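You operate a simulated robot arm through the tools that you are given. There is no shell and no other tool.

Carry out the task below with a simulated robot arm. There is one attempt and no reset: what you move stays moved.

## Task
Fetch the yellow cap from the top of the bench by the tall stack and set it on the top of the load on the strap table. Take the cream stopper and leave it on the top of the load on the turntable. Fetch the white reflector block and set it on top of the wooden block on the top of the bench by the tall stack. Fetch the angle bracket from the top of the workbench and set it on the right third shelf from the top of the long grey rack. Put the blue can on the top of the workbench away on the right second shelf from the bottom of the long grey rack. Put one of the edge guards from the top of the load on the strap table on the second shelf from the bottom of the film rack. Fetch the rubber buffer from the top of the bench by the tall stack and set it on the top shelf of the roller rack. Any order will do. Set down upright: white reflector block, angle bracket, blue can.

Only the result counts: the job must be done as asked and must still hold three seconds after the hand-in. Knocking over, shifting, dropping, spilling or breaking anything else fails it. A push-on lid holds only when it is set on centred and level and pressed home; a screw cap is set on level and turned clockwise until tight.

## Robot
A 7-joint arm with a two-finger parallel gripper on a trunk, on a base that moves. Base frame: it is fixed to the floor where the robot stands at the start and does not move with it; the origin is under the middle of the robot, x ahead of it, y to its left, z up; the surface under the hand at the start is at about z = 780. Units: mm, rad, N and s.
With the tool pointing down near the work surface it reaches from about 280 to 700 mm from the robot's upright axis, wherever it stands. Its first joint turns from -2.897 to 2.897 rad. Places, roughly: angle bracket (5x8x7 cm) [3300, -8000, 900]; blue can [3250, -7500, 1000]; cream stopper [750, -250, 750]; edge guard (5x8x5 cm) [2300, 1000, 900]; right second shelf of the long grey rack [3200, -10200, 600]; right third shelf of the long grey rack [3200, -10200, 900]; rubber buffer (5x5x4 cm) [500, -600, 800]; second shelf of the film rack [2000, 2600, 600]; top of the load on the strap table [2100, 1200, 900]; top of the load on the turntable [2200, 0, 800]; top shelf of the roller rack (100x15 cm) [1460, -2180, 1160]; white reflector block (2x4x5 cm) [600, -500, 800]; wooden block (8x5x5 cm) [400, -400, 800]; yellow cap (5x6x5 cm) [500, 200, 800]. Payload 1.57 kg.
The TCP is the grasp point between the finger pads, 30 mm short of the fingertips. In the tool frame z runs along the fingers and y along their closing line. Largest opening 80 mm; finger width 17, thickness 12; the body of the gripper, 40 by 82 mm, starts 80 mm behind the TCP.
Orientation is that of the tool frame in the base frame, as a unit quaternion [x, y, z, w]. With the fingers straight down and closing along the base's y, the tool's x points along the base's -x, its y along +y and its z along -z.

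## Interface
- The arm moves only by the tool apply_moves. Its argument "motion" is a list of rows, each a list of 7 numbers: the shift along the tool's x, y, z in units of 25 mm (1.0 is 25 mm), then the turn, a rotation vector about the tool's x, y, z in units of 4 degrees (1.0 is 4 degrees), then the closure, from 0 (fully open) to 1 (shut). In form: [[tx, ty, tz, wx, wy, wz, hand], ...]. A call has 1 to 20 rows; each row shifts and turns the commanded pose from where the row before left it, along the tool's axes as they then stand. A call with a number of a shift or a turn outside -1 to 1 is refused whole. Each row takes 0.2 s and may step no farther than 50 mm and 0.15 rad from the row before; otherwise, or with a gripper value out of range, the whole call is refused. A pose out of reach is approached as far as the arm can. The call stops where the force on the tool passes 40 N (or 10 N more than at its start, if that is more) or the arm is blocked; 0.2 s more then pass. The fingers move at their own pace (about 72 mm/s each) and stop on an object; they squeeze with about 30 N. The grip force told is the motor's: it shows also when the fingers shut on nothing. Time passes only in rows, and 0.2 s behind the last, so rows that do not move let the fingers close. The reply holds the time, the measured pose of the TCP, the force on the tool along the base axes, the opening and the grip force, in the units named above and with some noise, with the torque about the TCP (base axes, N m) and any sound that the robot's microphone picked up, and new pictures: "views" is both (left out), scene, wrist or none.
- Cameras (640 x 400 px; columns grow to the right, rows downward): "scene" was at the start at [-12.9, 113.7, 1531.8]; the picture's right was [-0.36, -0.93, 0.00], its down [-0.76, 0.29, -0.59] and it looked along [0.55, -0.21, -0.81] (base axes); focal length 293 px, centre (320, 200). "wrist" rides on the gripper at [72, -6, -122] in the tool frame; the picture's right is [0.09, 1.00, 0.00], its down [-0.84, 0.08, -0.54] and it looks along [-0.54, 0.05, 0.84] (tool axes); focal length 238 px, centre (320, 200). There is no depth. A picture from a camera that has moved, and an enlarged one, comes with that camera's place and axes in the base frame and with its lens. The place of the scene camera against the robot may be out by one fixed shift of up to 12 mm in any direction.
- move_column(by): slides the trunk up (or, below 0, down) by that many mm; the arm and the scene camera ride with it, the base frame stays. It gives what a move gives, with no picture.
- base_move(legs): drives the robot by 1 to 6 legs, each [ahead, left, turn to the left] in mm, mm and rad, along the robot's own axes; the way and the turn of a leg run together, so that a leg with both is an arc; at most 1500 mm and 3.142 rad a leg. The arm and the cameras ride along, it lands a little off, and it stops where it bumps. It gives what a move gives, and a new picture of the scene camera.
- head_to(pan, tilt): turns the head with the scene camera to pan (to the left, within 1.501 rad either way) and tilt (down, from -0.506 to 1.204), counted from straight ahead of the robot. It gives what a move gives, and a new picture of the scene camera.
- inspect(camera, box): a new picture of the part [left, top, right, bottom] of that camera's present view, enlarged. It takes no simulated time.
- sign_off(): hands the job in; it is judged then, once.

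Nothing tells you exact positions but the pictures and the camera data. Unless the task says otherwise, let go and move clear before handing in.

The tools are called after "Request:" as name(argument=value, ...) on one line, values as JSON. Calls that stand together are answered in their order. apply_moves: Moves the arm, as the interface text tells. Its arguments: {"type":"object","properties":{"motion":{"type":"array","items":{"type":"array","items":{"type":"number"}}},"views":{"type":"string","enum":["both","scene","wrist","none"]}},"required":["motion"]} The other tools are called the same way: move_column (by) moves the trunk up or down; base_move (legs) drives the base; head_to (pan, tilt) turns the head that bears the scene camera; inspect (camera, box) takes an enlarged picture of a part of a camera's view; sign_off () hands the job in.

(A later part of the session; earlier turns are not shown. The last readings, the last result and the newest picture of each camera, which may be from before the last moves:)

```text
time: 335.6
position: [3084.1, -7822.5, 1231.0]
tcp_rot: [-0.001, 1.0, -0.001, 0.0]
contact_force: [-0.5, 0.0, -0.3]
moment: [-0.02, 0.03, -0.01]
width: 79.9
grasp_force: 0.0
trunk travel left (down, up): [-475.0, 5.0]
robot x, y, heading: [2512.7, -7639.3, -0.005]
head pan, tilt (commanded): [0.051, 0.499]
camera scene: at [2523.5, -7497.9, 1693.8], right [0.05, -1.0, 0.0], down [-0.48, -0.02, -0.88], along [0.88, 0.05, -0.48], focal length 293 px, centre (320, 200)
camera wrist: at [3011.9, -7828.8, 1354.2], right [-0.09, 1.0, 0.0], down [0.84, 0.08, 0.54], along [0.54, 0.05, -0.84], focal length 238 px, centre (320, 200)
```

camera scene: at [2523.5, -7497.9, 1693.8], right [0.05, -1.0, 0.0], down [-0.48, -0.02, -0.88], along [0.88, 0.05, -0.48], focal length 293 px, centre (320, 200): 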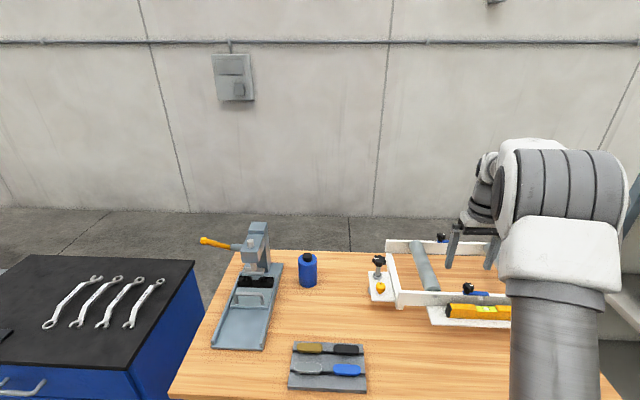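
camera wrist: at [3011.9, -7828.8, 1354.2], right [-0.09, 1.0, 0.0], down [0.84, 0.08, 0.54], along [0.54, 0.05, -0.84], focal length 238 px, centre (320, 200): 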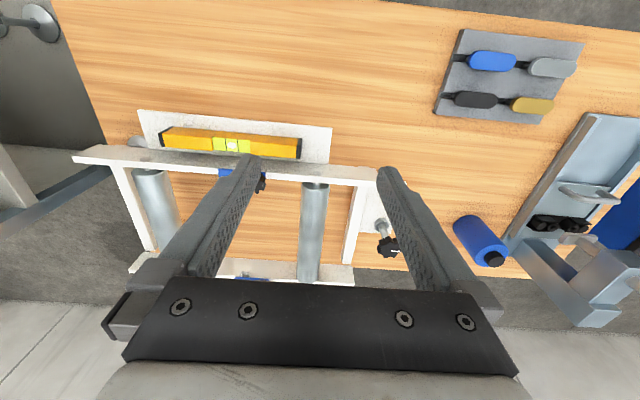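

Request:
inspect(camera="wrist", box=[60, 80, 400, 290])

Request:
inspect(camera="wrist", box=[340, 150, 520, 300])

Request:
inspect(camera="scene", box=[340, 220, 530, 340])

```text
1.88 times, centred on (230, 185) of wrist
camera zoom: at [3011.9, -7828.8, 1354.2], right [-0.09, 1.0, 0.0], down [0.84, 0.08, 0.54], along [0.54, 0.05, -0.84], focal length 449 px, centre (489, 228)
```

zoom: 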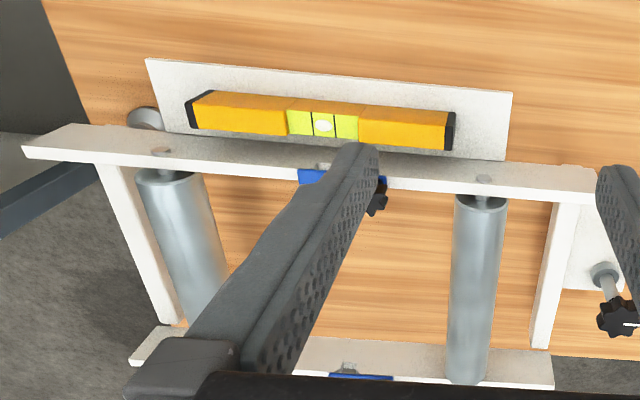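

```text
2.67 times, centred on (430, 225) of wrist
camera zoom: at [3011.9, -7828.8, 1354.2], right [-0.09, 1.0, 0.0], down [0.84, 0.08, 0.54], along [0.54, 0.05, -0.84], focal length 636 px, centre (27, 133)
```

zoom: 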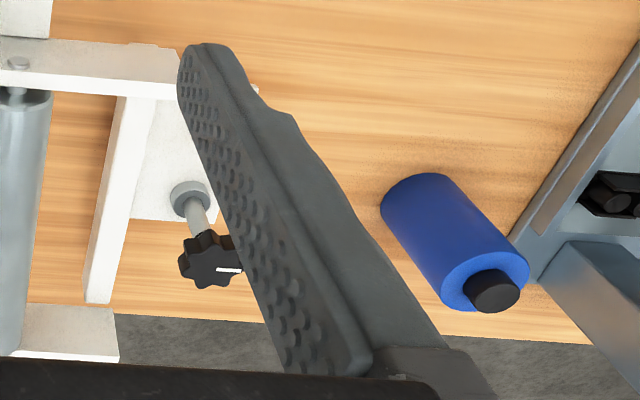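

```text
3.33 times, centred on (435, 280) of scene
camera zoom: at [2523.5, -7497.9, 1693.8], right [0.05, -1.0, 0.0], down [-0.48, -0.02, -0.88], along [0.88, 0.05, -0.48], focal length 978 px, centre (-63, -67)
```

zoom: 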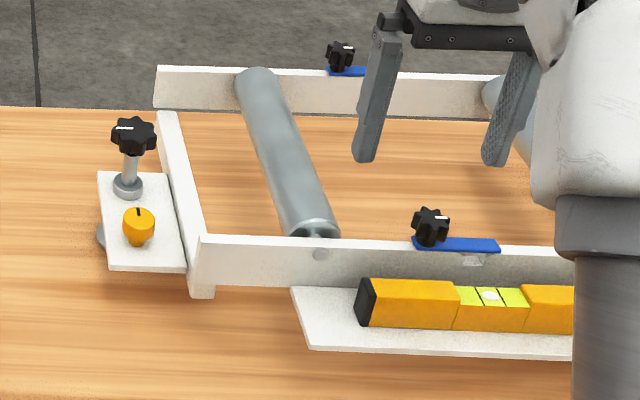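

The expected bracket spot (about (3300,-8000)) is hidden beneath a finger in this view, inside the fixture frame. I'll move the hand right to see it between the fingers.

Request:
apply_moves(motion=[[0, -1, 0, 0, 0, 0, 0], [0, -1, 0, 0, 0, 0, 0], [0, -1, 0, 0, 0, 0, 0], [0, -1, 0, 0, 0, 0, 0], [0, -1, 0, 0, 0, 0, 0], [0, -1, 0, 0, 0, 0, 0], [0, -0.6, 0, 0, 0, 0, 0]], views="both")

Request:
inspect(camera="wrist", box=[160, 100, 420, 290])

```text
time: 337.2
position: [3081.8, -7987.6, 1231.4]
tcp_rot: [0.0, 1.0, -0.001, 0.0]
contact_force: [0.4, 0.0, 1.2]
moment: [0.01, 0.0, -0.01]
width: 79.7
grasp_force: 0.2
trunk travel left (down, up): [-475.0, 5.0]
robot x, y, heading: [2512.2, -7642.3, -0.001]
head pan, tilt (commanded): [0.051, 0.499]
camera scene: at [2523.2, -7498.0, 1693.8], right [0.05, -1.0, 0.0], down [-0.48, -0.02, -0.88], along [0.88, 0.05, -0.48], focal length 293 px, centre (320, 200)
camera wrist: at [3010.9, -7993.6, 1355.0], right [-0.09, 1.0, 0.0], down [0.84, 0.08, 0.54], along [0.54, 0.05, -0.84], focal length 238 px, centre (320, 200)
```

scene: 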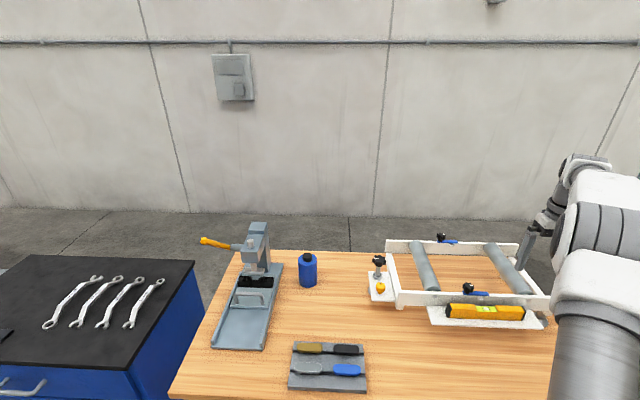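
wrist: 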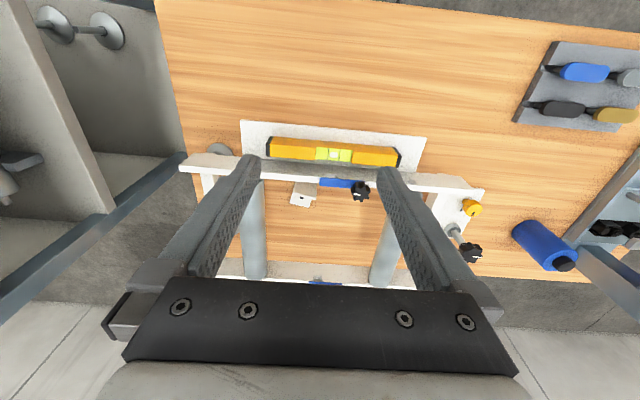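

```text
2.11 times, centred on (290, 195) of wrist
camera zoom: at [3010.9, -7993.6, 1355.0], right [-0.09, 1.0, 0.0], down [0.84, 0.08, 0.54], along [0.54, 0.05, -0.84], focal length 502 px, centre (383, 210)
```

zoom: 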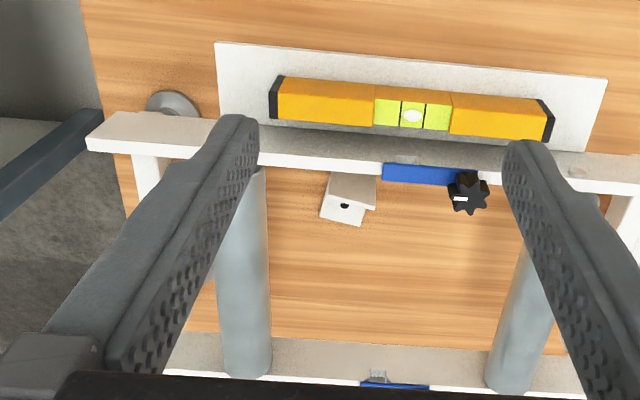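

Found it: a white angle bracket stands inside the fixture frame, tight behind the front beam near (3288,-8006). I'll reposition the base in line with it for a closer look.

Request:
apply_moves(motion=[[0.8, 0.9, 0, 0, 0, 0, 0], [0.8, 0.9, 0, 0, 0, 0, 0], [0.8, 0.9, 0, 0, 0, 0, 0], [0.8, 0.9, 0, 0, 0, 0, 0], [0, 0.9, 0, 0, 0, 0, 0], [0, 0.9, 0, 0, 0, 0, 0]], views="none")

Request:
base_move(legs=[[0, -340, 0], [100, 0, 0]])

Request:
head_to(pan=-0.1, tilt=0.85)

```text
time: 338.6
position: [3003.3, -7851.3, 1230.2]
tcp_rot: [-0.001, 1.0, 0.0, 0.0]
contact_force: [0.8, 0.6, -0.1]
moment: [0.0, -0.03, 0.03]
width: 79.8
grasp_force: 0.1
trunk travel left (down, up): [-475.0, 5.0]
robot x, y, heading: [2513.8, -7639.8, 0.001]
head pan, tilt (commanded): [0.051, 0.499]
```

```text
time: 342.6
position: [3100.9, -8194.7, 1230.4]
tcp_rot: [0.003, 1.0, -0.001, 0.0]
contact_force: [-0.4, -0.7, 0.0]
moment: [-0.01, 0.03, 0.0]
width: 79.9
grasp_force: 0.0
trunk travel left (down, up): [-475.0, 5.0]
robot x, y, heading: [2613.6, -7979.7, -0.006]
head pan, tilt (commanded): [0.051, 0.499]
camera scene: at [2622.9, -7836.5, 1693.8], right [0.05, -1.0, 0.0], down [-0.48, -0.02, -0.88], along [0.88, 0.04, -0.48], focal length 293 px, centre (320, 200)
```

scene: 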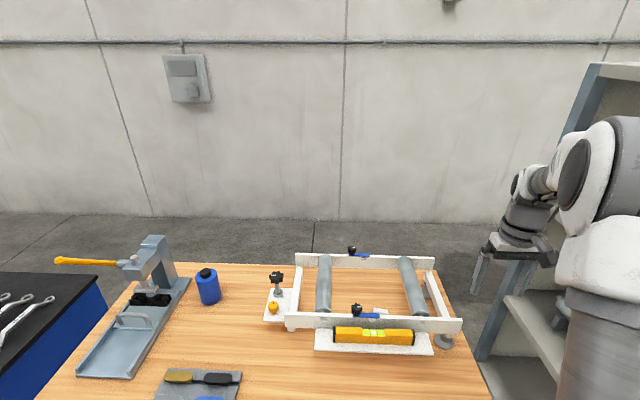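

```text
time: 343.4
position: [3100.5, -8193.4, 1229.9]
tcp_rot: [0.003, 1.0, -0.001, 0.0]
contact_force: [0.6, -0.3, -0.2]
moment: [0.03, 0.0, 0.01]
width: 80.1
grasp_force: 0.1
trunk travel left (down, up): [-475.0, 5.0]
robot x, y, heading: [2611.2, -7980.3, -0.001]
head pan, tilt (commanded): [-0.099, 0.85]
camera scene: at [2609.3, -7848.7, 1663.8], right [-0.1, -0.99, 0.0], down [-0.75, 0.08, -0.66], along [0.66, -0.07, -0.75], focal length 293 px, centre (320, 200)
```

scene: 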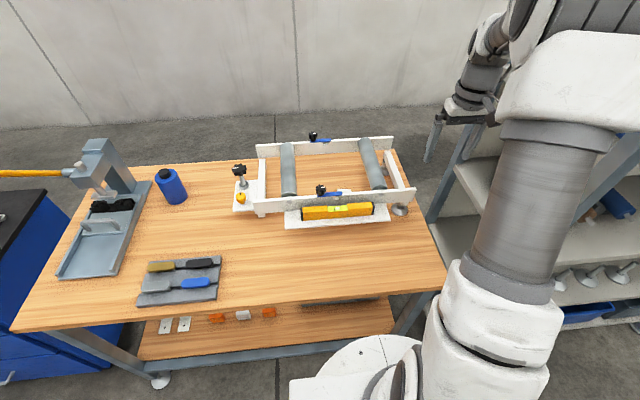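

Request:
inspect(camera="scene", box=[230, 120, 430, 240])

Request:
apply_moves(motion=[[0, 1, 0, 0, 0, 0, 0], [0, 1, 0, 0, 0, 0, 0], [0, 1, 0, 0, 0, 0, 0], [0, 1, 0, 0, 0, 0, 0], [0, 1, 0, 0, 0, 0, 0], [0, 1, 0, 0, 0, 0, 0], [0, 1, 0, 0, 0, 0, 0], [-0.8, 0.2, 0.4, 0, 0, 0, 0], [-0.8, 0, 0.8, 0, 0, 0, 0], [-0.8, 0, 0.8, 0, 0, 0, 0], [-0.8, 0, 0.8, 0, 0, 0, 0], [0, 0, 0, 0, 0, 0, 0]], views="both")

Request:
inspect(camera="wrist", box=[230, 100, 410, 260])

```text
3.20 times, centred on (330, 180) of scene
camera zoom: at [2609.3, -7848.7, 1663.8], right [-0.1, -0.99, 0.0], down [-0.75, 0.08, -0.66], along [0.66, -0.07, -0.75], focal length 939 px, centre (288, 264)
```

zoom: 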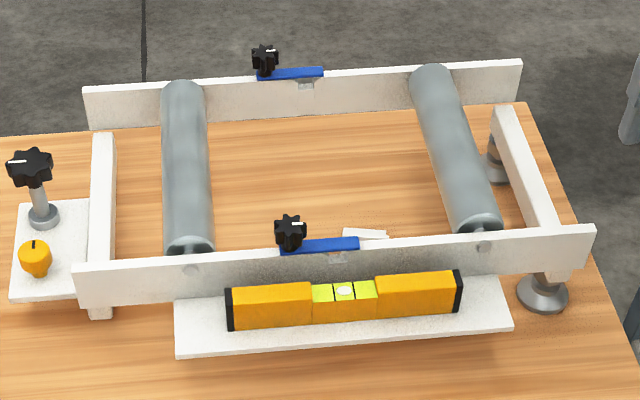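

```text
time: 346.1
position: [3181.5, -8014.4, 1158.2]
tcp_rot: [0.003, 1.0, -0.001, 0.0]
contact_force: [0.1, -1.2, 0.2]
moment: [0.02, -0.01, 0.01]
width: 79.9
grasp_force: 0.0
trunk travel left (down, up): [-475.0, 5.0]
robot x, y, heading: [2612.9, -7986.5, -0.006]
head pan, tilt (commanded): [-0.099, 0.85]
camera scene: at [2609.3, -7848.7, 1663.8], right [-0.1, -0.99, 0.0], down [-0.75, 0.08, -0.66], along [0.66, -0.07, -0.75], focal length 293 px, centre (320, 200)
camera wrist: at [3109.6, -8020.1, 1281.7], right [-0.09, 1.0, 0.0], down [0.84, 0.07, 0.54], along [0.54, 0.05, -0.84], focal length 238 px, centre (320, 200)
```

scene: 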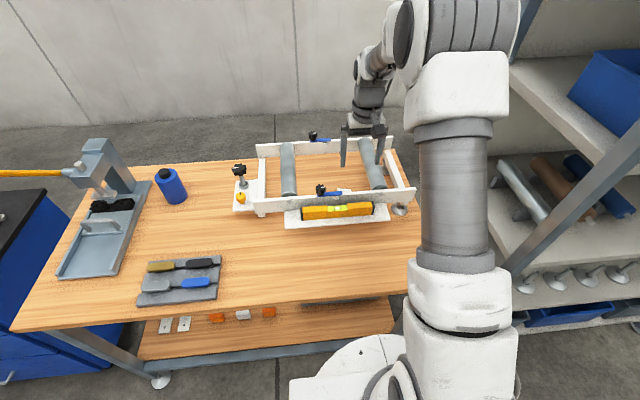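
wrist: 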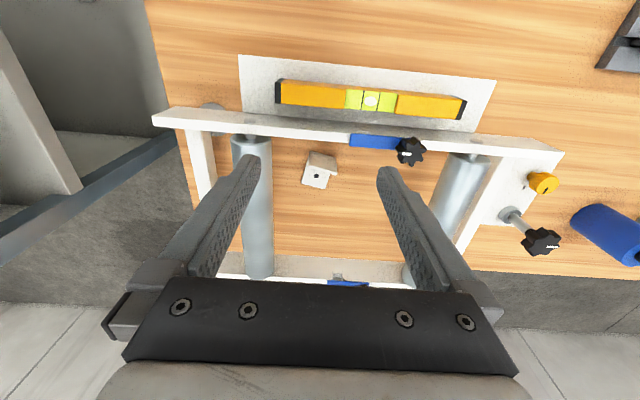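

```text
2.50 times, centred on (320, 180) of wrist
camera zoom: at [3109.6, -8020.1, 1281.7], right [-0.09, 1.0, 0.0], down [0.84, 0.07, 0.54], along [0.54, 0.05, -0.84], focal length 596 px, centre (320, 250)
```

zoom: 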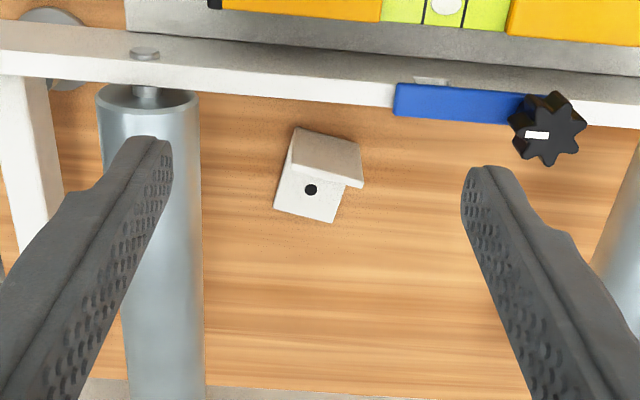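

The bracket's geometry: a vertical flap (about 45 mm wide, 65 mm tall) near x≈3270, with its flat flap extending away to x≈3337, yawed about -10°, roughly 45 mm behind the fixture's front beam. I'll get a closer look before planning the grasp.

Request:
apply_moves(motion=[[-0.6, 0.2, 0.7, 0, 0, 0, 0], [-0.6, 0.2, 0.7, 0, 0, 0, 0], [-0.6, 0.2, 0.7, 0, 0, 0, 0], [0, 0, 0, 0, 0, 0, 0]], views="wrist")

Request:
inspect(camera="wrist", box=[230, 60, 410, 200])

```text
time: 347.1
position: [3226.8, -8000.1, 1106.3]
tcp_rot: [0.003, 1.0, -0.001, 0.0]
contact_force: [0.2, -0.4, -0.5]
moment: [-0.02, -0.01, -0.01]
width: 80.1
grasp_force: 0.1
trunk travel left (down, up): [-475.0, 5.0]
robot x, y, heading: [2611.6, -7983.2, -0.006]
head pan, tilt (commanded): [-0.099, 0.85]
camera wrist: at [3154.6, -8005.4, 1230.5], right [-0.09, 1.0, 0.0], down [0.84, 0.07, 0.54], along [0.54, 0.05, -0.84], focal length 238 px, centre (320, 200)
```

wrist: 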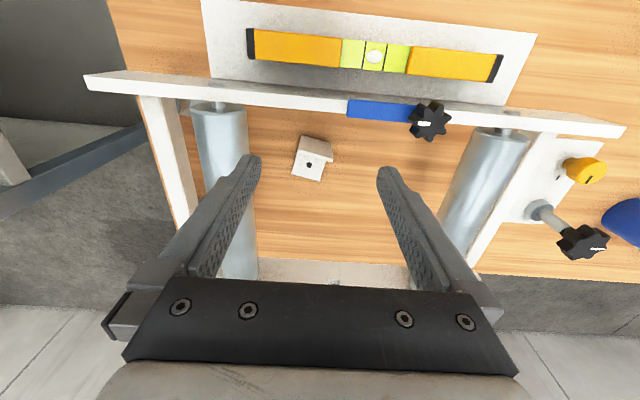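

```text
2.86 times, centred on (320, 130) of wrist
camera zoom: at [3154.6, -8005.4, 1230.5], right [-0.09, 1.0, 0.0], down [0.84, 0.07, 0.54], along [0.54, 0.05, -0.84], focal length 681 px, centre (320, 400)
```

zoom: 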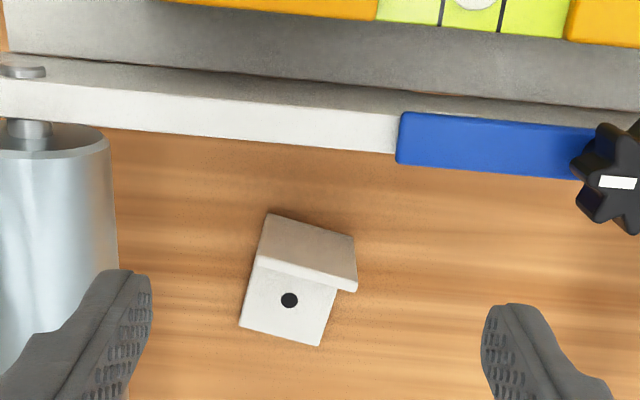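

The bracket: vertical flap centred near (3274,-7998), top at z≈940, yaw about -12°; bench top z≈876; the fixture's front beam rises to z≈998 with its rear face at x≈3206, so I need a steep approach. I'll yaw 12° and pitch 18° to grip the flap by its side edges, then move above it.

Request:
apply_moves(motion=[[0, 0, 0, 0, 0, 1, 0], [0, 0, 0, 0, 0, 1, 0], [0, 0, 0, 0, 0, 1, 0], [0, 0, 0, 0, -0.9, 0, 0], [0, 0, 0, 0, -0.9, 0, 0], [0, 0, 0, 0, -0.9, 0, 0], [0, 0, 0, 0, -0.9, 0, 0], [0, 0, 0, 0, -0.9, 0, 0], [0, 0, 0, 0, 0, 0, 0]], views="wrist")

```text
time: 349.1
position: [3226.1, -8000.3, 1108.0]
tcp_rot: [0.104, 0.982, -0.017, 0.156]
contact_force: [-0.1, 0.0, -1.2]
moment: [0.02, 0.01, 0.0]
width: 79.9
grasp_force: 0.1
trunk travel left (down, up): [-475.0, 5.0]
robot x, y, heading: [2611.1, -7982.5, -0.004]
head pan, tilt (commanded): [-0.099, 0.85]
camera wrist: at [3120.6, -7983.3, 1202.6], right [0.13, 0.99, -0.03], down [0.63, -0.06, 0.77], along [0.77, -0.12, -0.63], focal length 238 px, centre (320, 200)
```

wrist: 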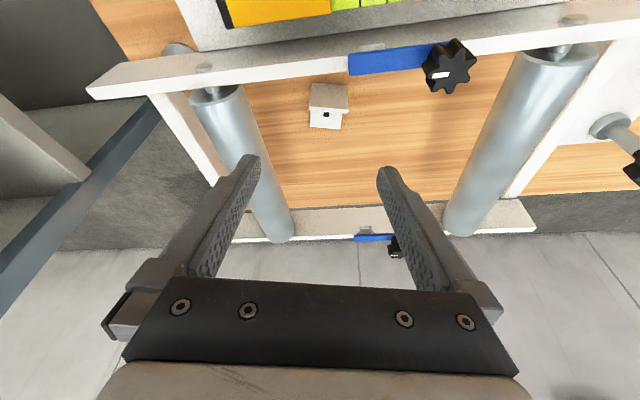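

Request:
apply_moves(motion=[[-0.212, 0.119, 0.784, 0, 0, 0, 0], [-0.212, 0.119, 0.784, 0, 0, 0, 0], [-0.212, 0.119, 0.784, 0, 0, 0, 0], [-0.212, 0.119, 0.784, 0, 0, 0, 0], [0, 0, 0, 0, 0, 0, 0]], views="both")

Request:
inspect(camera="wrist", box=[240, 40, 400, 180])

Request:
inspect(camera="scene", box=[250, 100, 430, 240])

```text
time: 350.2
position: [3273.5, -7998.0, 1039.5]
tcp_rot: [0.104, 0.982, -0.017, 0.156]
contact_force: [-0.9, -0.3, 0.0]
moment: [0.01, 0.01, 0.02]
width: 79.8
grasp_force: 0.0
trunk travel left (down, up): [-475.0, 5.0]
robot x, y, heading: [2611.4, -7981.9, -0.004]
head pan, tilt (commanded): [-0.099, 0.85]
camera scene: at [2609.3, -7848.7, 1663.8], right [-0.1, -0.99, 0.0], down [-0.75, 0.08, -0.66], along [0.66, -0.07, -0.75], focal length 293 px, centre (320, 200)
camera wrist: at [3167.3, -7980.9, 1134.7], right [0.13, 0.99, -0.03], down [0.63, -0.06, 0.77], along [0.77, -0.12, -0.63], focal length 238 px, centre (320, 200)
```

scene: 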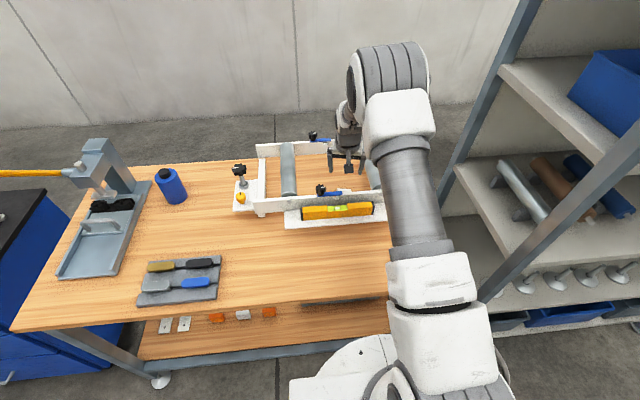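
wrist: 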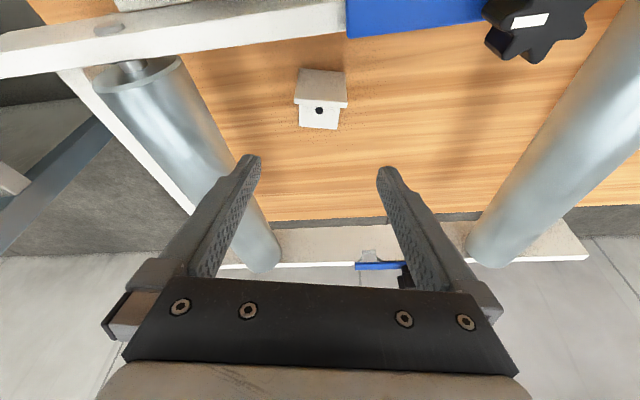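

```text
2.86 times, centred on (320, 110) of wrist
camera zoom: at [3167.3, -7980.9, 1134.7], right [0.13, 0.99, -0.03], down [0.63, -0.06, 0.77], along [0.77, -0.12, -0.63], focal length 681 px, centre (320, 457)
```

zoom: 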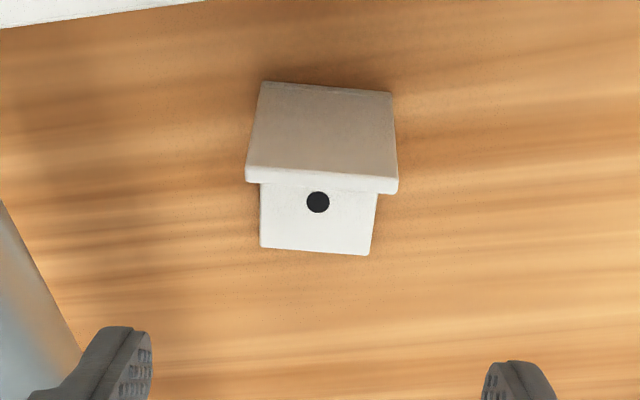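

```text
2.86 times, centred on (340, 170) of scene
camera zoom: at [2609.3, -7848.7, 1663.8], right [-0.1, -0.99, 0.0], down [-0.75, 0.08, -0.66], along [0.66, -0.07, -0.75], focal length 838 px, centre (263, 286)
```

zoom: 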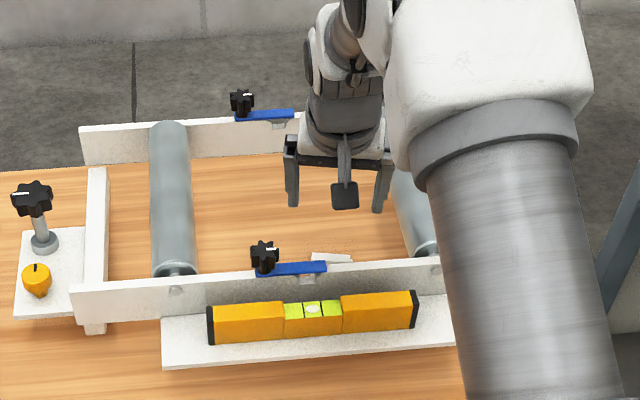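

The bracket is centred and aligned with the hand. I'll descend vertically between the beam and rollers, stopping partway to check.

Request:
apply_moves(motion=[[0.28, -0.02, 0.82, 0, 0, 0, 0], [0.28, -0.02, 0.82, 0, 0, 0, 0], [0.28, -0.02, 0.82, 0, 0, 0, 0], [0, 0, 0, 0, 0, 0, 0]], views="both")

Request:
inspect(camera="scene", box=[250, 100, 430, 240])

```text
time: 351.2
position: [3270.7, -7997.9, 973.9]
tcp_rot: [0.106, 0.982, -0.018, 0.156]
contact_force: [0.7, -0.1, 0.0]
moment: [-0.01, 0.0, 0.01]
width: 80.0
grasp_force: 0.0
trunk travel left (down, up): [-475.0, 5.0]
robot x, y, heading: [2612.6, -7978.7, -0.006]
head pan, tilt (commanded): [-0.099, 0.85]
camera scene: at [2609.3, -7848.7, 1663.8], right [-0.1, -0.99, 0.0], down [-0.75, 0.08, -0.66], along [0.66, -0.07, -0.75], focal length 293 px, centre (320, 200)
camera wrist: at [3165.9, -7981.7, 1068.7], right [0.13, 0.99, -0.03], down [0.63, -0.06, 0.77], along [0.77, -0.12, -0.63], focal length 238 px, centre (320, 200)
```

scene: 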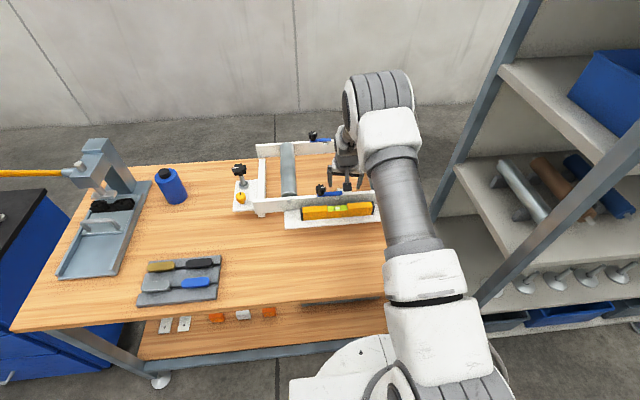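
wrist: 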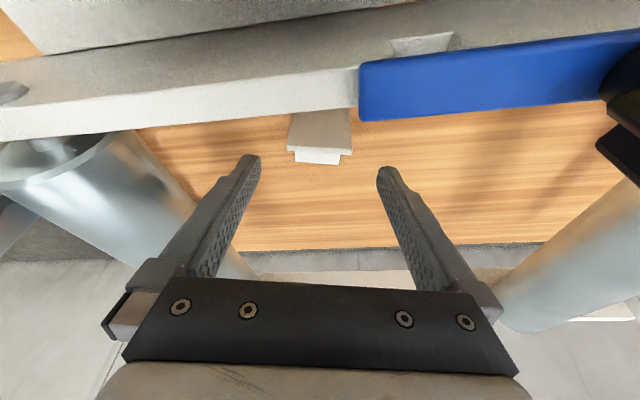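

```text
2.86 times, centred on (340, 170) of scene
camera zoom: at [2609.3, -7848.7, 1663.8], right [-0.1, -0.99, 0.0], down [-0.75, 0.08, -0.66], along [0.66, -0.07, -0.75], focal length 838 px, centre (263, 286)
```

zoom: 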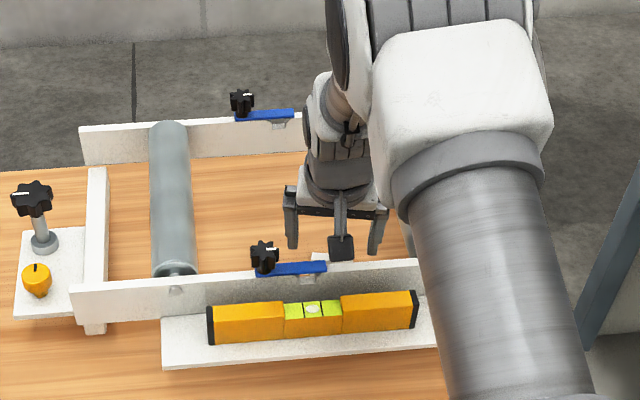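

The camera housing will come close to the blue lever on the beam, so I'll stop a little higher (TCP z≈937), which still covers about 30 mm of the flap.

Request:
apply_moves(motion=[[0.2, -0.02, 0.61, 0, 0, 0, 0], [0.15, -0.02, 0.46, 0, 0, 0, 0], [0.1, -0.02, 0.33, 0, 0, 0, 0], [0, 0, 0, 0, 0, 0, 0]], views="both")

Request:
inspect(camera="scene", box=[280, 130, 400, 230])

```text
time: 352.2
position: [3270.9, -8000.0, 938.1]
tcp_rot: [0.105, 0.982, -0.018, 0.156]
contact_force: [0.0, -0.1, 0.1]
moment: [0.01, 0.01, 0.01]
width: 80.1
grasp_force: 0.1
trunk travel left (down, up): [-475.0, 5.0]
robot x, y, heading: [2614.1, -7978.9, -0.003]
head pan, tilt (commanded): [-0.099, 0.85]
camera scene: at [2609.3, -7848.7, 1663.8], right [-0.1, -0.99, 0.0], down [-0.75, 0.08, -0.66], along [0.66, -0.07, -0.75], focal length 293 px, centre (320, 200)
camera wrist: at [3165.7, -7982.7, 1033.0], right [0.13, 0.99, -0.03], down [0.63, -0.06, 0.77], along [0.77, -0.12, -0.63], focal length 238 px, centre (320, 200)
```

scene: 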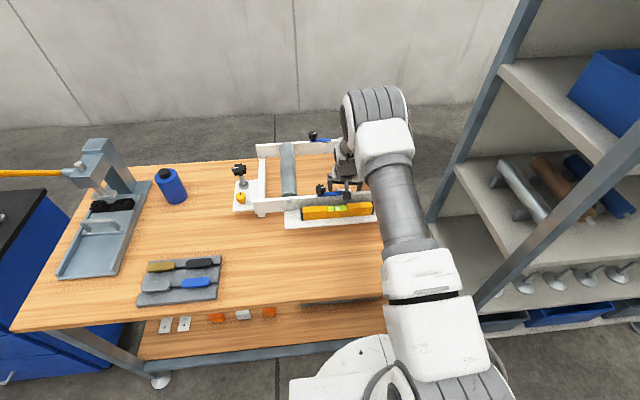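
wrist: 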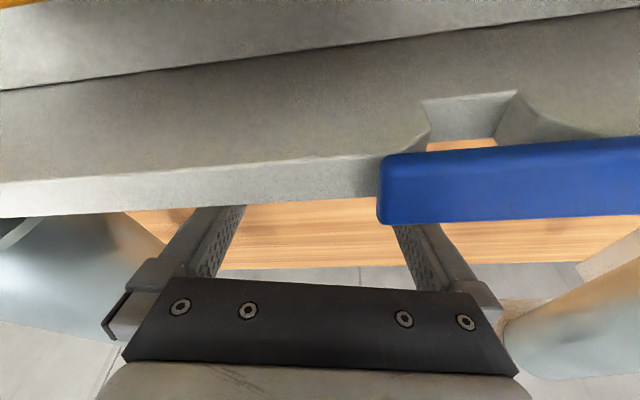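

```text
4.00 times, centred on (340, 180) of scene
camera zoom: at [2609.3, -7848.7, 1663.8], right [-0.1, -0.99, 0.0], down [-0.75, 0.08, -0.66], along [0.66, -0.07, -0.75], focal length 1173 px, centre (240, 280)
```

zoom: 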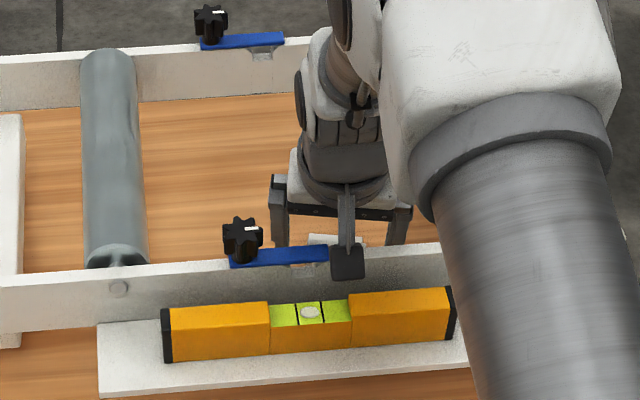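

No contact anywhere. I'll close the fingers on the bracket's side edges.

Request:
apply_moves(motion=[[0, 0, 0, 0, 0, 0, 0.25], [0, 0, 0, 0, 0, 0, 0.5], [0, 0, 0, 0, 0, 0, 0.8], [0, 0, 0, 0, 0, 0, 1], [0, 0, 0, 0, 0, 0, 1], [0, 0, 0, 0, 0, 0, 1]], views="both")

```text
time: 353.6
position: [3270.3, -7999.8, 937.8]
tcp_rot: [0.106, 0.982, -0.018, 0.156]
contact_force: [-1.0, -1.4, -0.3]
moment: [0.0, -0.01, -0.02]
width: 49.7
grasp_force: 29.8
trunk travel left (down, up): [-475.0, 5.0]
robot x, y, heading: [2607.7, -7982.4, -0.005]
head pan, tilt (commanded): [-0.099, 0.85]
camera scene: at [2609.3, -7848.8, 1663.8], right [-0.1, -0.99, 0.0], down [-0.75, 0.08, -0.66], along [0.66, -0.07, -0.75], focal length 293 px, centre (320, 200)
camera wrist: at [3165.7, -7982.7, 1033.2], right [0.13, 0.99, -0.03], down [0.63, -0.06, 0.77], along [0.77, -0.12, -0.63], focal length 238 px, centre (320, 200)
```

scene: 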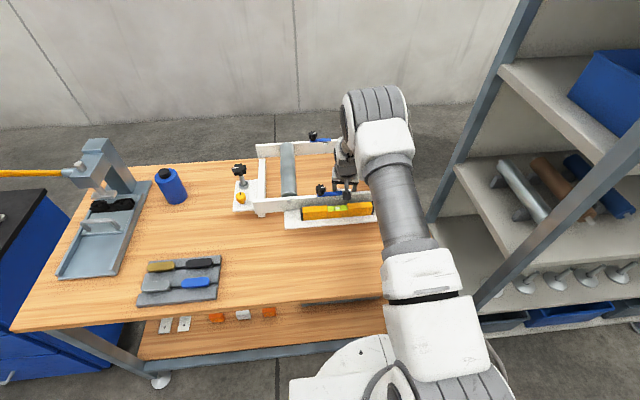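
wrist: 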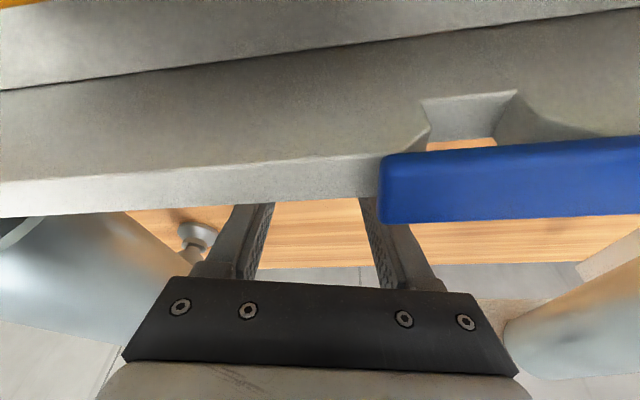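

Gripped at 49.7 mm. I'll lift it straight up out of the fixture.

Request:
apply_moves(motion=[[-0.1, 0, -0.3, 0, 0, 0, 1], [-0.298, 0, -0.912, 0, 0, 0, 1], [-0.298, 0, -0.912, 0, 0, 0, 1], [-0.298, 0, -0.912, 0, 0, 0, 1], [0, 0, 0, 0, 0, 0, 1]], views="wrist")

```text
time: 354.9
position: [3270.4, -8000.1, 1019.0]
tcp_rot: [0.105, 0.982, -0.018, 0.155]
contact_force: [-0.4, -0.4, -2.4]
moment: [0.0, 0.05, 0.01]
width: 49.3
grasp_force: 29.8
trunk travel left (down, up): [-475.0, 5.0]
robot x, y, heading: [2612.0, -7978.2, -0.004]
head pan, tilt (commanded): [-0.099, 0.85]
camera wrist: at [3164.9, -7983.5, 1113.4], right [0.13, 0.99, -0.03], down [0.63, -0.06, 0.77], along [0.77, -0.12, -0.63], focal length 238 px, centre (320, 200)
```

wrist: 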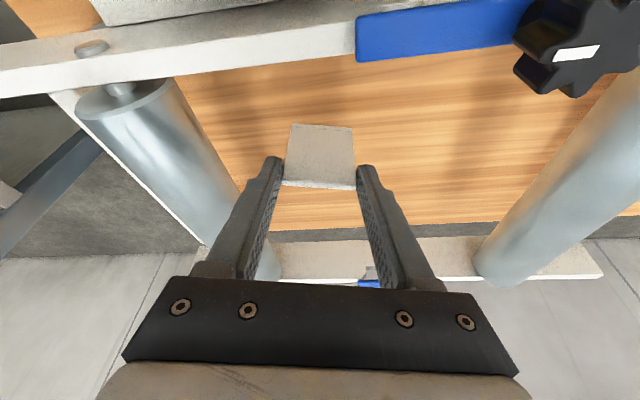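

The bracket is held upright. I'll lift further and retract before driving to the rack.

Request:
apply_moves(motion=[[-0.298, 0, -0.912, 0, 0, 0, 1], [-0.298, 0, -0.912, 0, 0, 0, 1], [-0.298, 0, -0.912, 0, 0, 0, 1], [-0.298, 0, -0.912, 0, 0, 0, 1], [-0.298, 0, -0.912, 0, 0, 0, 1], [-0.298, 0, -0.912, 0, 0, 0, 1], [0.9, -0.2, -0.3, 0, 0, 0, 1], [0.9, -0.2, -0.3, 0, 0, 0, 1], [0.9, -0.2, -0.3, 0, 0, 0, 1], [0.9, -0.2, -0.3, 0, 0, 0, 1], [0.9, -0.2, -0.3, 0, 0, 0, 1], [0.9, -0.2, -0.3, 0, 0, 0, 1], [0.9, -0.2, -0.3, 0, 0, 0, 1], [0.9, -0.2, -0.3, 0, 0, 0, 1]], views="both")

```text
time: 357.9
position: [3077.4, -7999.4, 1162.8]
tcp_rot: [0.105, 0.982, -0.017, 0.155]
contact_force: [-0.2, -0.2, -1.9]
moment: [0.0, 0.04, -0.01]
width: 49.4
grasp_force: 29.7
trunk travel left (down, up): [-475.0, 5.0]
robot x, y, heading: [2611.0, -7979.8, -0.01]
head pan, tilt (commanded): [-0.099, 0.85]
camera scene: at [2609.1, -7848.7, 1663.8], right [-0.1, -0.99, 0.0], down [-0.75, 0.08, -0.66], along [0.66, -0.07, -0.75], focal length 293 px, centre (320, 200)
camera wrist: at [2972.0, -7983.8, 1257.8], right [0.13, 0.99, -0.03], down [0.63, -0.06, 0.77], along [0.77, -0.12, -0.63], focal length 238 px, centre (320, 200)
```

scene: 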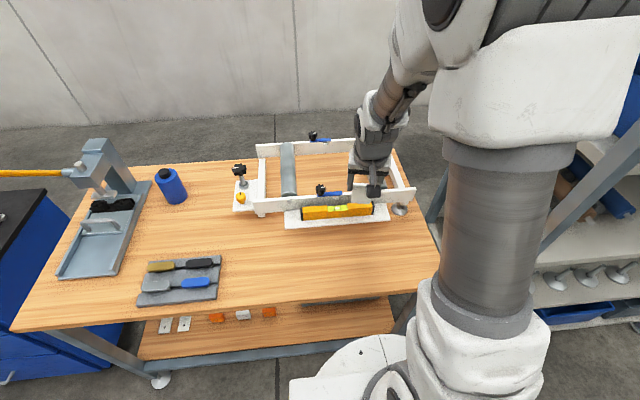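
wrist: 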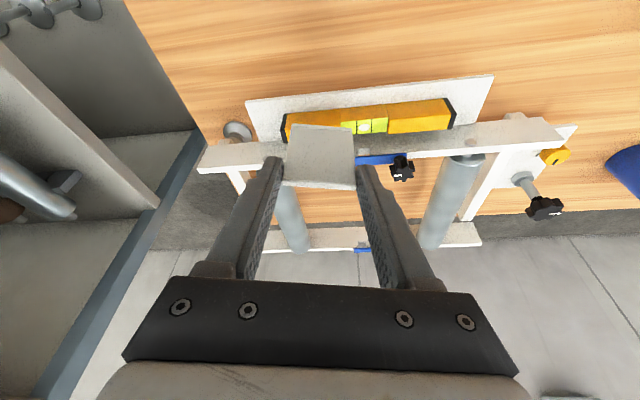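

The fixture is undisturbed. I'll back away and drive along to the right bay of the long grey rack.

Request:
base_move(legs=[[-350, 0, 0.005], [0, -1400, 0], [0, -700, 0]])

Request:
head_to(pan=0.15, tilt=0.5)

```text
time: 376.2
position: [2731.3, -10103.2, 1161.7]
tcp_rot: [0.107, 0.982, -0.018, 0.156]
contact_force: [-0.2, 0.1, -1.3]
moment: [0.0, 0.06, 0.0]
width: 49.3
grasp_force: 30.1
trunk travel left (down, up): [-475.0, 5.0]
robot x, y, heading: [2264.2, -10078.4, -0.01]
head pan, tilt (commanded): [-0.099, 0.85]
camera scene: at [2261.7, -9949.7, 1663.8], right [-0.11, -0.99, 0.0], down [-0.75, 0.08, -0.66], along [0.66, -0.07, -0.75], focal length 293 px, centre (320, 200)
```

scene: 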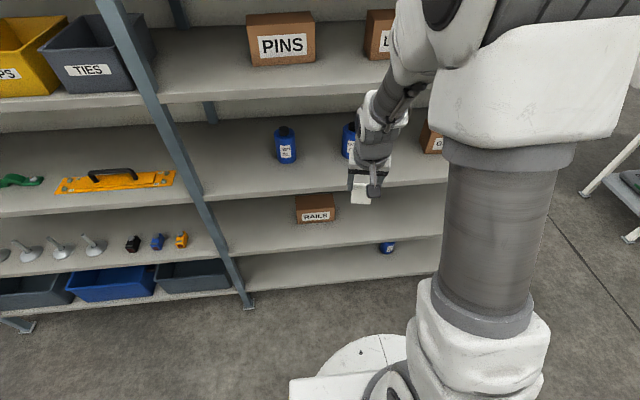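

```text
time: 377.1
position: [2728.3, -10103.1, 1161.8]
tcp_rot: [0.107, 0.982, -0.018, 0.155]
contact_force: [-0.2, -0.7, -2.7]
moment: [0.02, 0.03, 0.0]
width: 49.4
grasp_force: 30.3
trunk travel left (down, up): [-475.0, 5.0]
robot x, y, heading: [2265.3, -10080.5, -0.011]
head pan, tilt (commanded): [0.15, 0.499]
camera scene: at [2274.1, -9928.4, 1693.7], right [0.14, -0.99, 0.0], down [-0.47, -0.07, -0.88], along [0.87, 0.12, -0.48], focal length 293 px, centre (320, 200)
```

scene: 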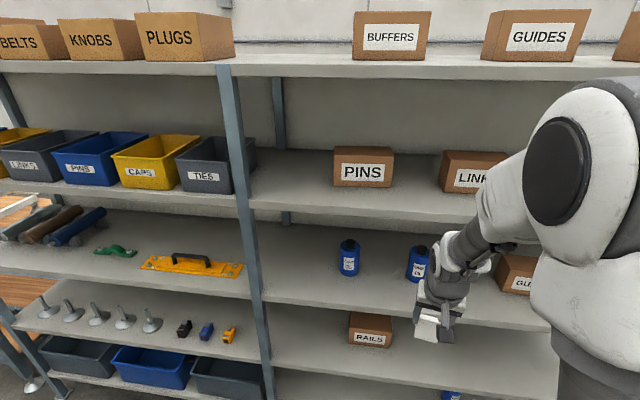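

The right bay's third shelf from the top holds blue cans and a box; the second from the bottom holds a RAILS box. I'll zoom in to measure the shelves.

Request:
inspect(camera="scene", box=[240, 180, 480, 400])

Request:
inspect(camera="wrist", box=[0, 0, 640, 400])

```text
1.82 times, centred on (360, 290) of scene
camera zoom: at [2274.1, -9928.4, 1693.7], right [0.14, -0.99, 0.0], down [-0.47, -0.07, -0.88], along [0.87, 0.12, -0.48], focal length 533 px, centre (247, 36)
```

zoom: 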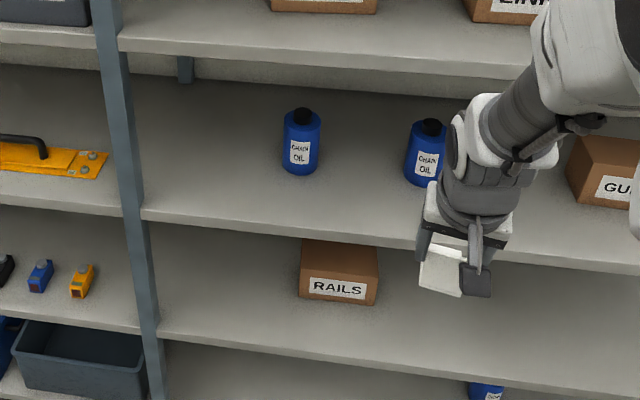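

```text
1.00 times, centred on (320, 200) of wrist (not enlarged: the box is as wide or as high as the picture)
camera zoom: at [2624.2, -10086.1, 1257.7], right [0.13, 0.99, -0.03], down [0.63, -0.06, 0.77], along [0.77, -0.12, -0.63], focal length 238 px, centre (320, 200)
```

zoom: 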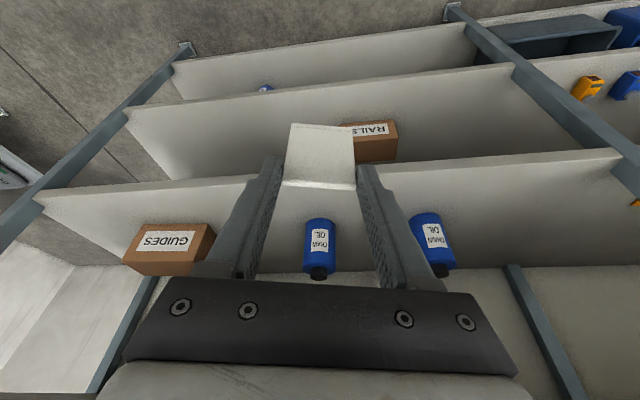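

The third shelf's front edge is at about x≈2995, z≈900; two oil cans stand further back at x≈3154 (y≈-9896 and -10166), leaving the front strip free. I'll drive 200 mm closer and line up at y≈-10035.

Request:
base_move(legs=[[200, 60, 0.01]])

Request:
inspect(camera="wrist", box=[0, 0, 640, 400])

```text
time: 379.0
position: [2930.0, -10039.6, 1162.0]
tcp_rot: [0.102, 0.983, -0.017, 0.155]
contact_force: [0.1, 0.1, -2.4]
moment: [0.02, 0.04, 0.01]
width: 49.5
grasp_force: 29.8
trunk travel left (down, up): [-475.0, 5.0]
robot x, y, heading: [2462.5, -10018.7, -0.001]
head pan, tilt (commanded): [0.15, 0.499]
camera scene: at [2472.9, -9868.6, 1693.7], right [0.15, -0.99, 0.0], down [-0.47, -0.07, -0.88], along [0.87, 0.13, -0.48], focal length 293 px, centre (320, 200)
```

scene: 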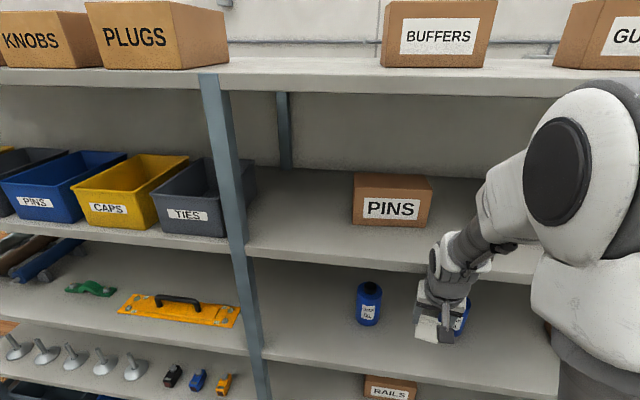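

```text
1.00 times, centred on (320, 200) of wrist (not enlarged: the box is as wide or as high as the picture)
camera zoom: at [2824.4, -10023.2, 1257.6], right [0.12, 0.99, -0.03], down [0.63, -0.05, 0.77], along [0.77, -0.11, -0.63], focal length 238 px, centre (320, 200)
```

zoom: 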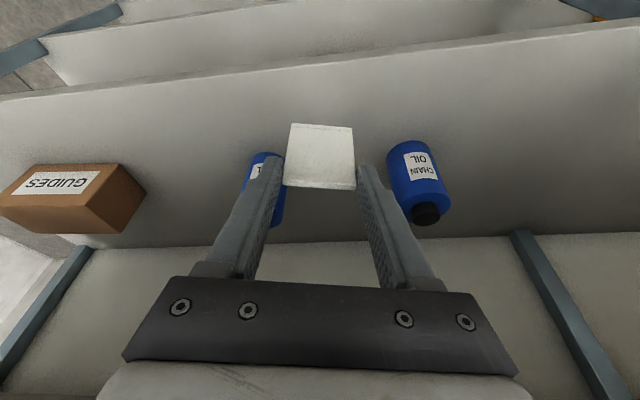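

Request:
inspect(camera="wrist", box=[200, 20, 440, 140])

Request:
inspect(camera="scene", box=[240, 240, 480, 400])

```text
2.67 times, centred on (320, 80) of wrist
camera zoom: at [2824.4, -10023.2, 1257.6], right [0.12, 0.99, -0.03], down [0.63, -0.05, 0.77], along [0.77, -0.11, -0.63], focal length 636 px, centre (320, 520)
```

zoom: 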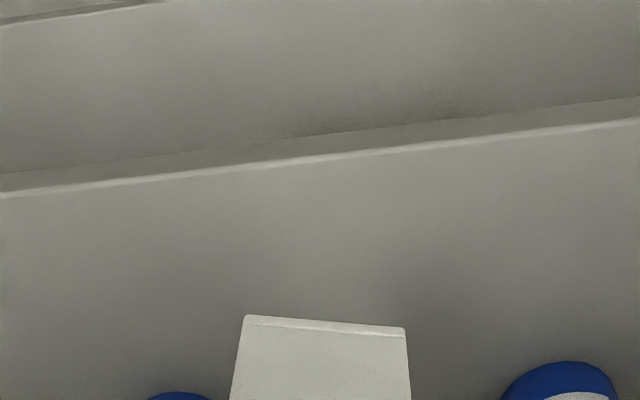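

```text
2.50 times, centred on (360, 320) of scene
camera zoom: at [2472.9, -9868.6, 1693.7], right [0.15, -0.99, 0.0], down [-0.47, -0.07, -0.88], along [0.87, 0.13, -0.48], focal length 733 px, centre (220, -100)
```

zoom: 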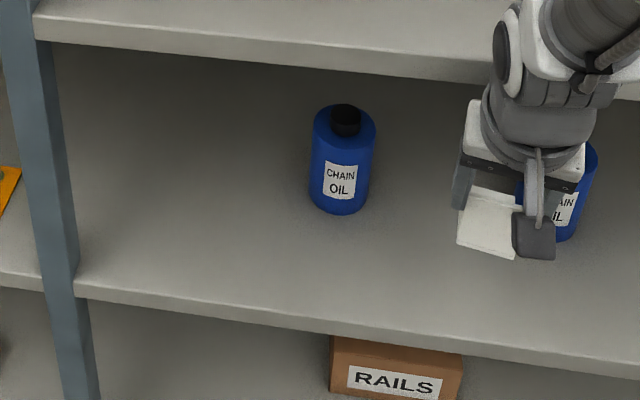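

Combining the two wrist views, the shelf's front edge is at x≈2944 and z≈948, with the cans' faces at x≈3077. The bracket is already level with the gap; I'll lower it outside the upper shelf's reach to just above the shelf and check.

Request:
apply_moves(motion=[[0.26, 0, 0.8, 0, 0, 0, 1], [0.26, 0, 0.8, 0, 0, 0, 1], [0.26, 0, 0.8, 0, 0, 0, 1], [0.26, 0, 0.8, 0, 0, 0, 1], [0.2, 0, 0.6, 0, 0, 0, 1], [0, 0, 0, 0, 0, 0, 1]], views="both")

Request:
inspect(camera="scene", box=[300, 200, 540, 400])

```text
time: 380.4
position: [2929.2, -10040.4, 1061.4]
tcp_rot: [0.102, 0.983, -0.017, 0.155]
contact_force: [0.3, -0.8, -2.1]
moment: [0.04, 0.07, 0.02]
width: 49.5
grasp_force: 29.4
trunk travel left (down, up): [-475.0, 5.0]
robot x, y, heading: [2465.9, -10022.4, -0.0]
head pan, tilt (commanded): [0.15, 0.499]
camera scene: at [2472.5, -9868.7, 1693.8], right [0.15, -0.99, 0.0], down [-0.47, -0.07, -0.88], along [0.87, 0.13, -0.48], focal length 293 px, centre (320, 200)
camera wrist: at [2823.5, -10023.8, 1157.2], right [0.12, 0.99, -0.03], down [0.63, -0.05, 0.77], along [0.77, -0.11, -0.63], focal length 238 px, centre (320, 200)
```

scene: 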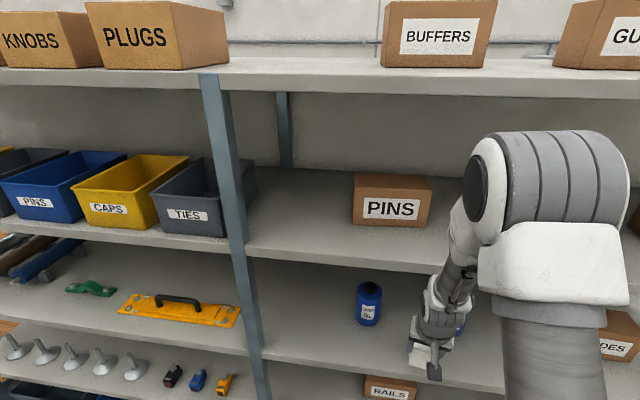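
wrist: 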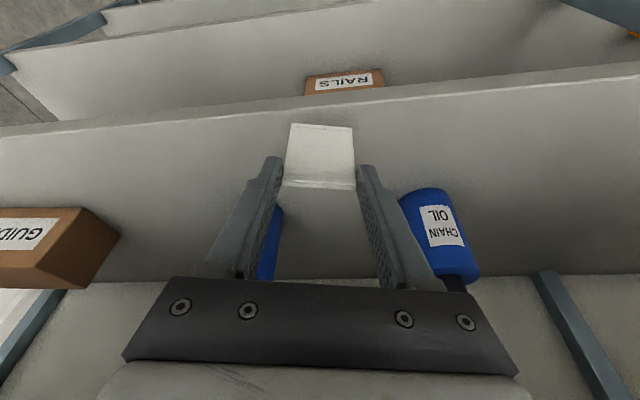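

```text
2.00 times, centred on (420, 300) of scene
camera zoom: at [2472.5, -9868.7, 1693.8], right [0.15, -0.99, 0.0], down [-0.47, -0.07, -0.88], along [0.87, 0.13, -0.48], focal length 587 px, centre (120, 0)
```

zoom: 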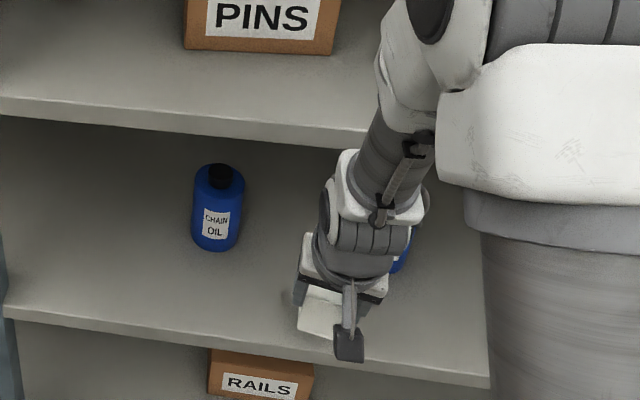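

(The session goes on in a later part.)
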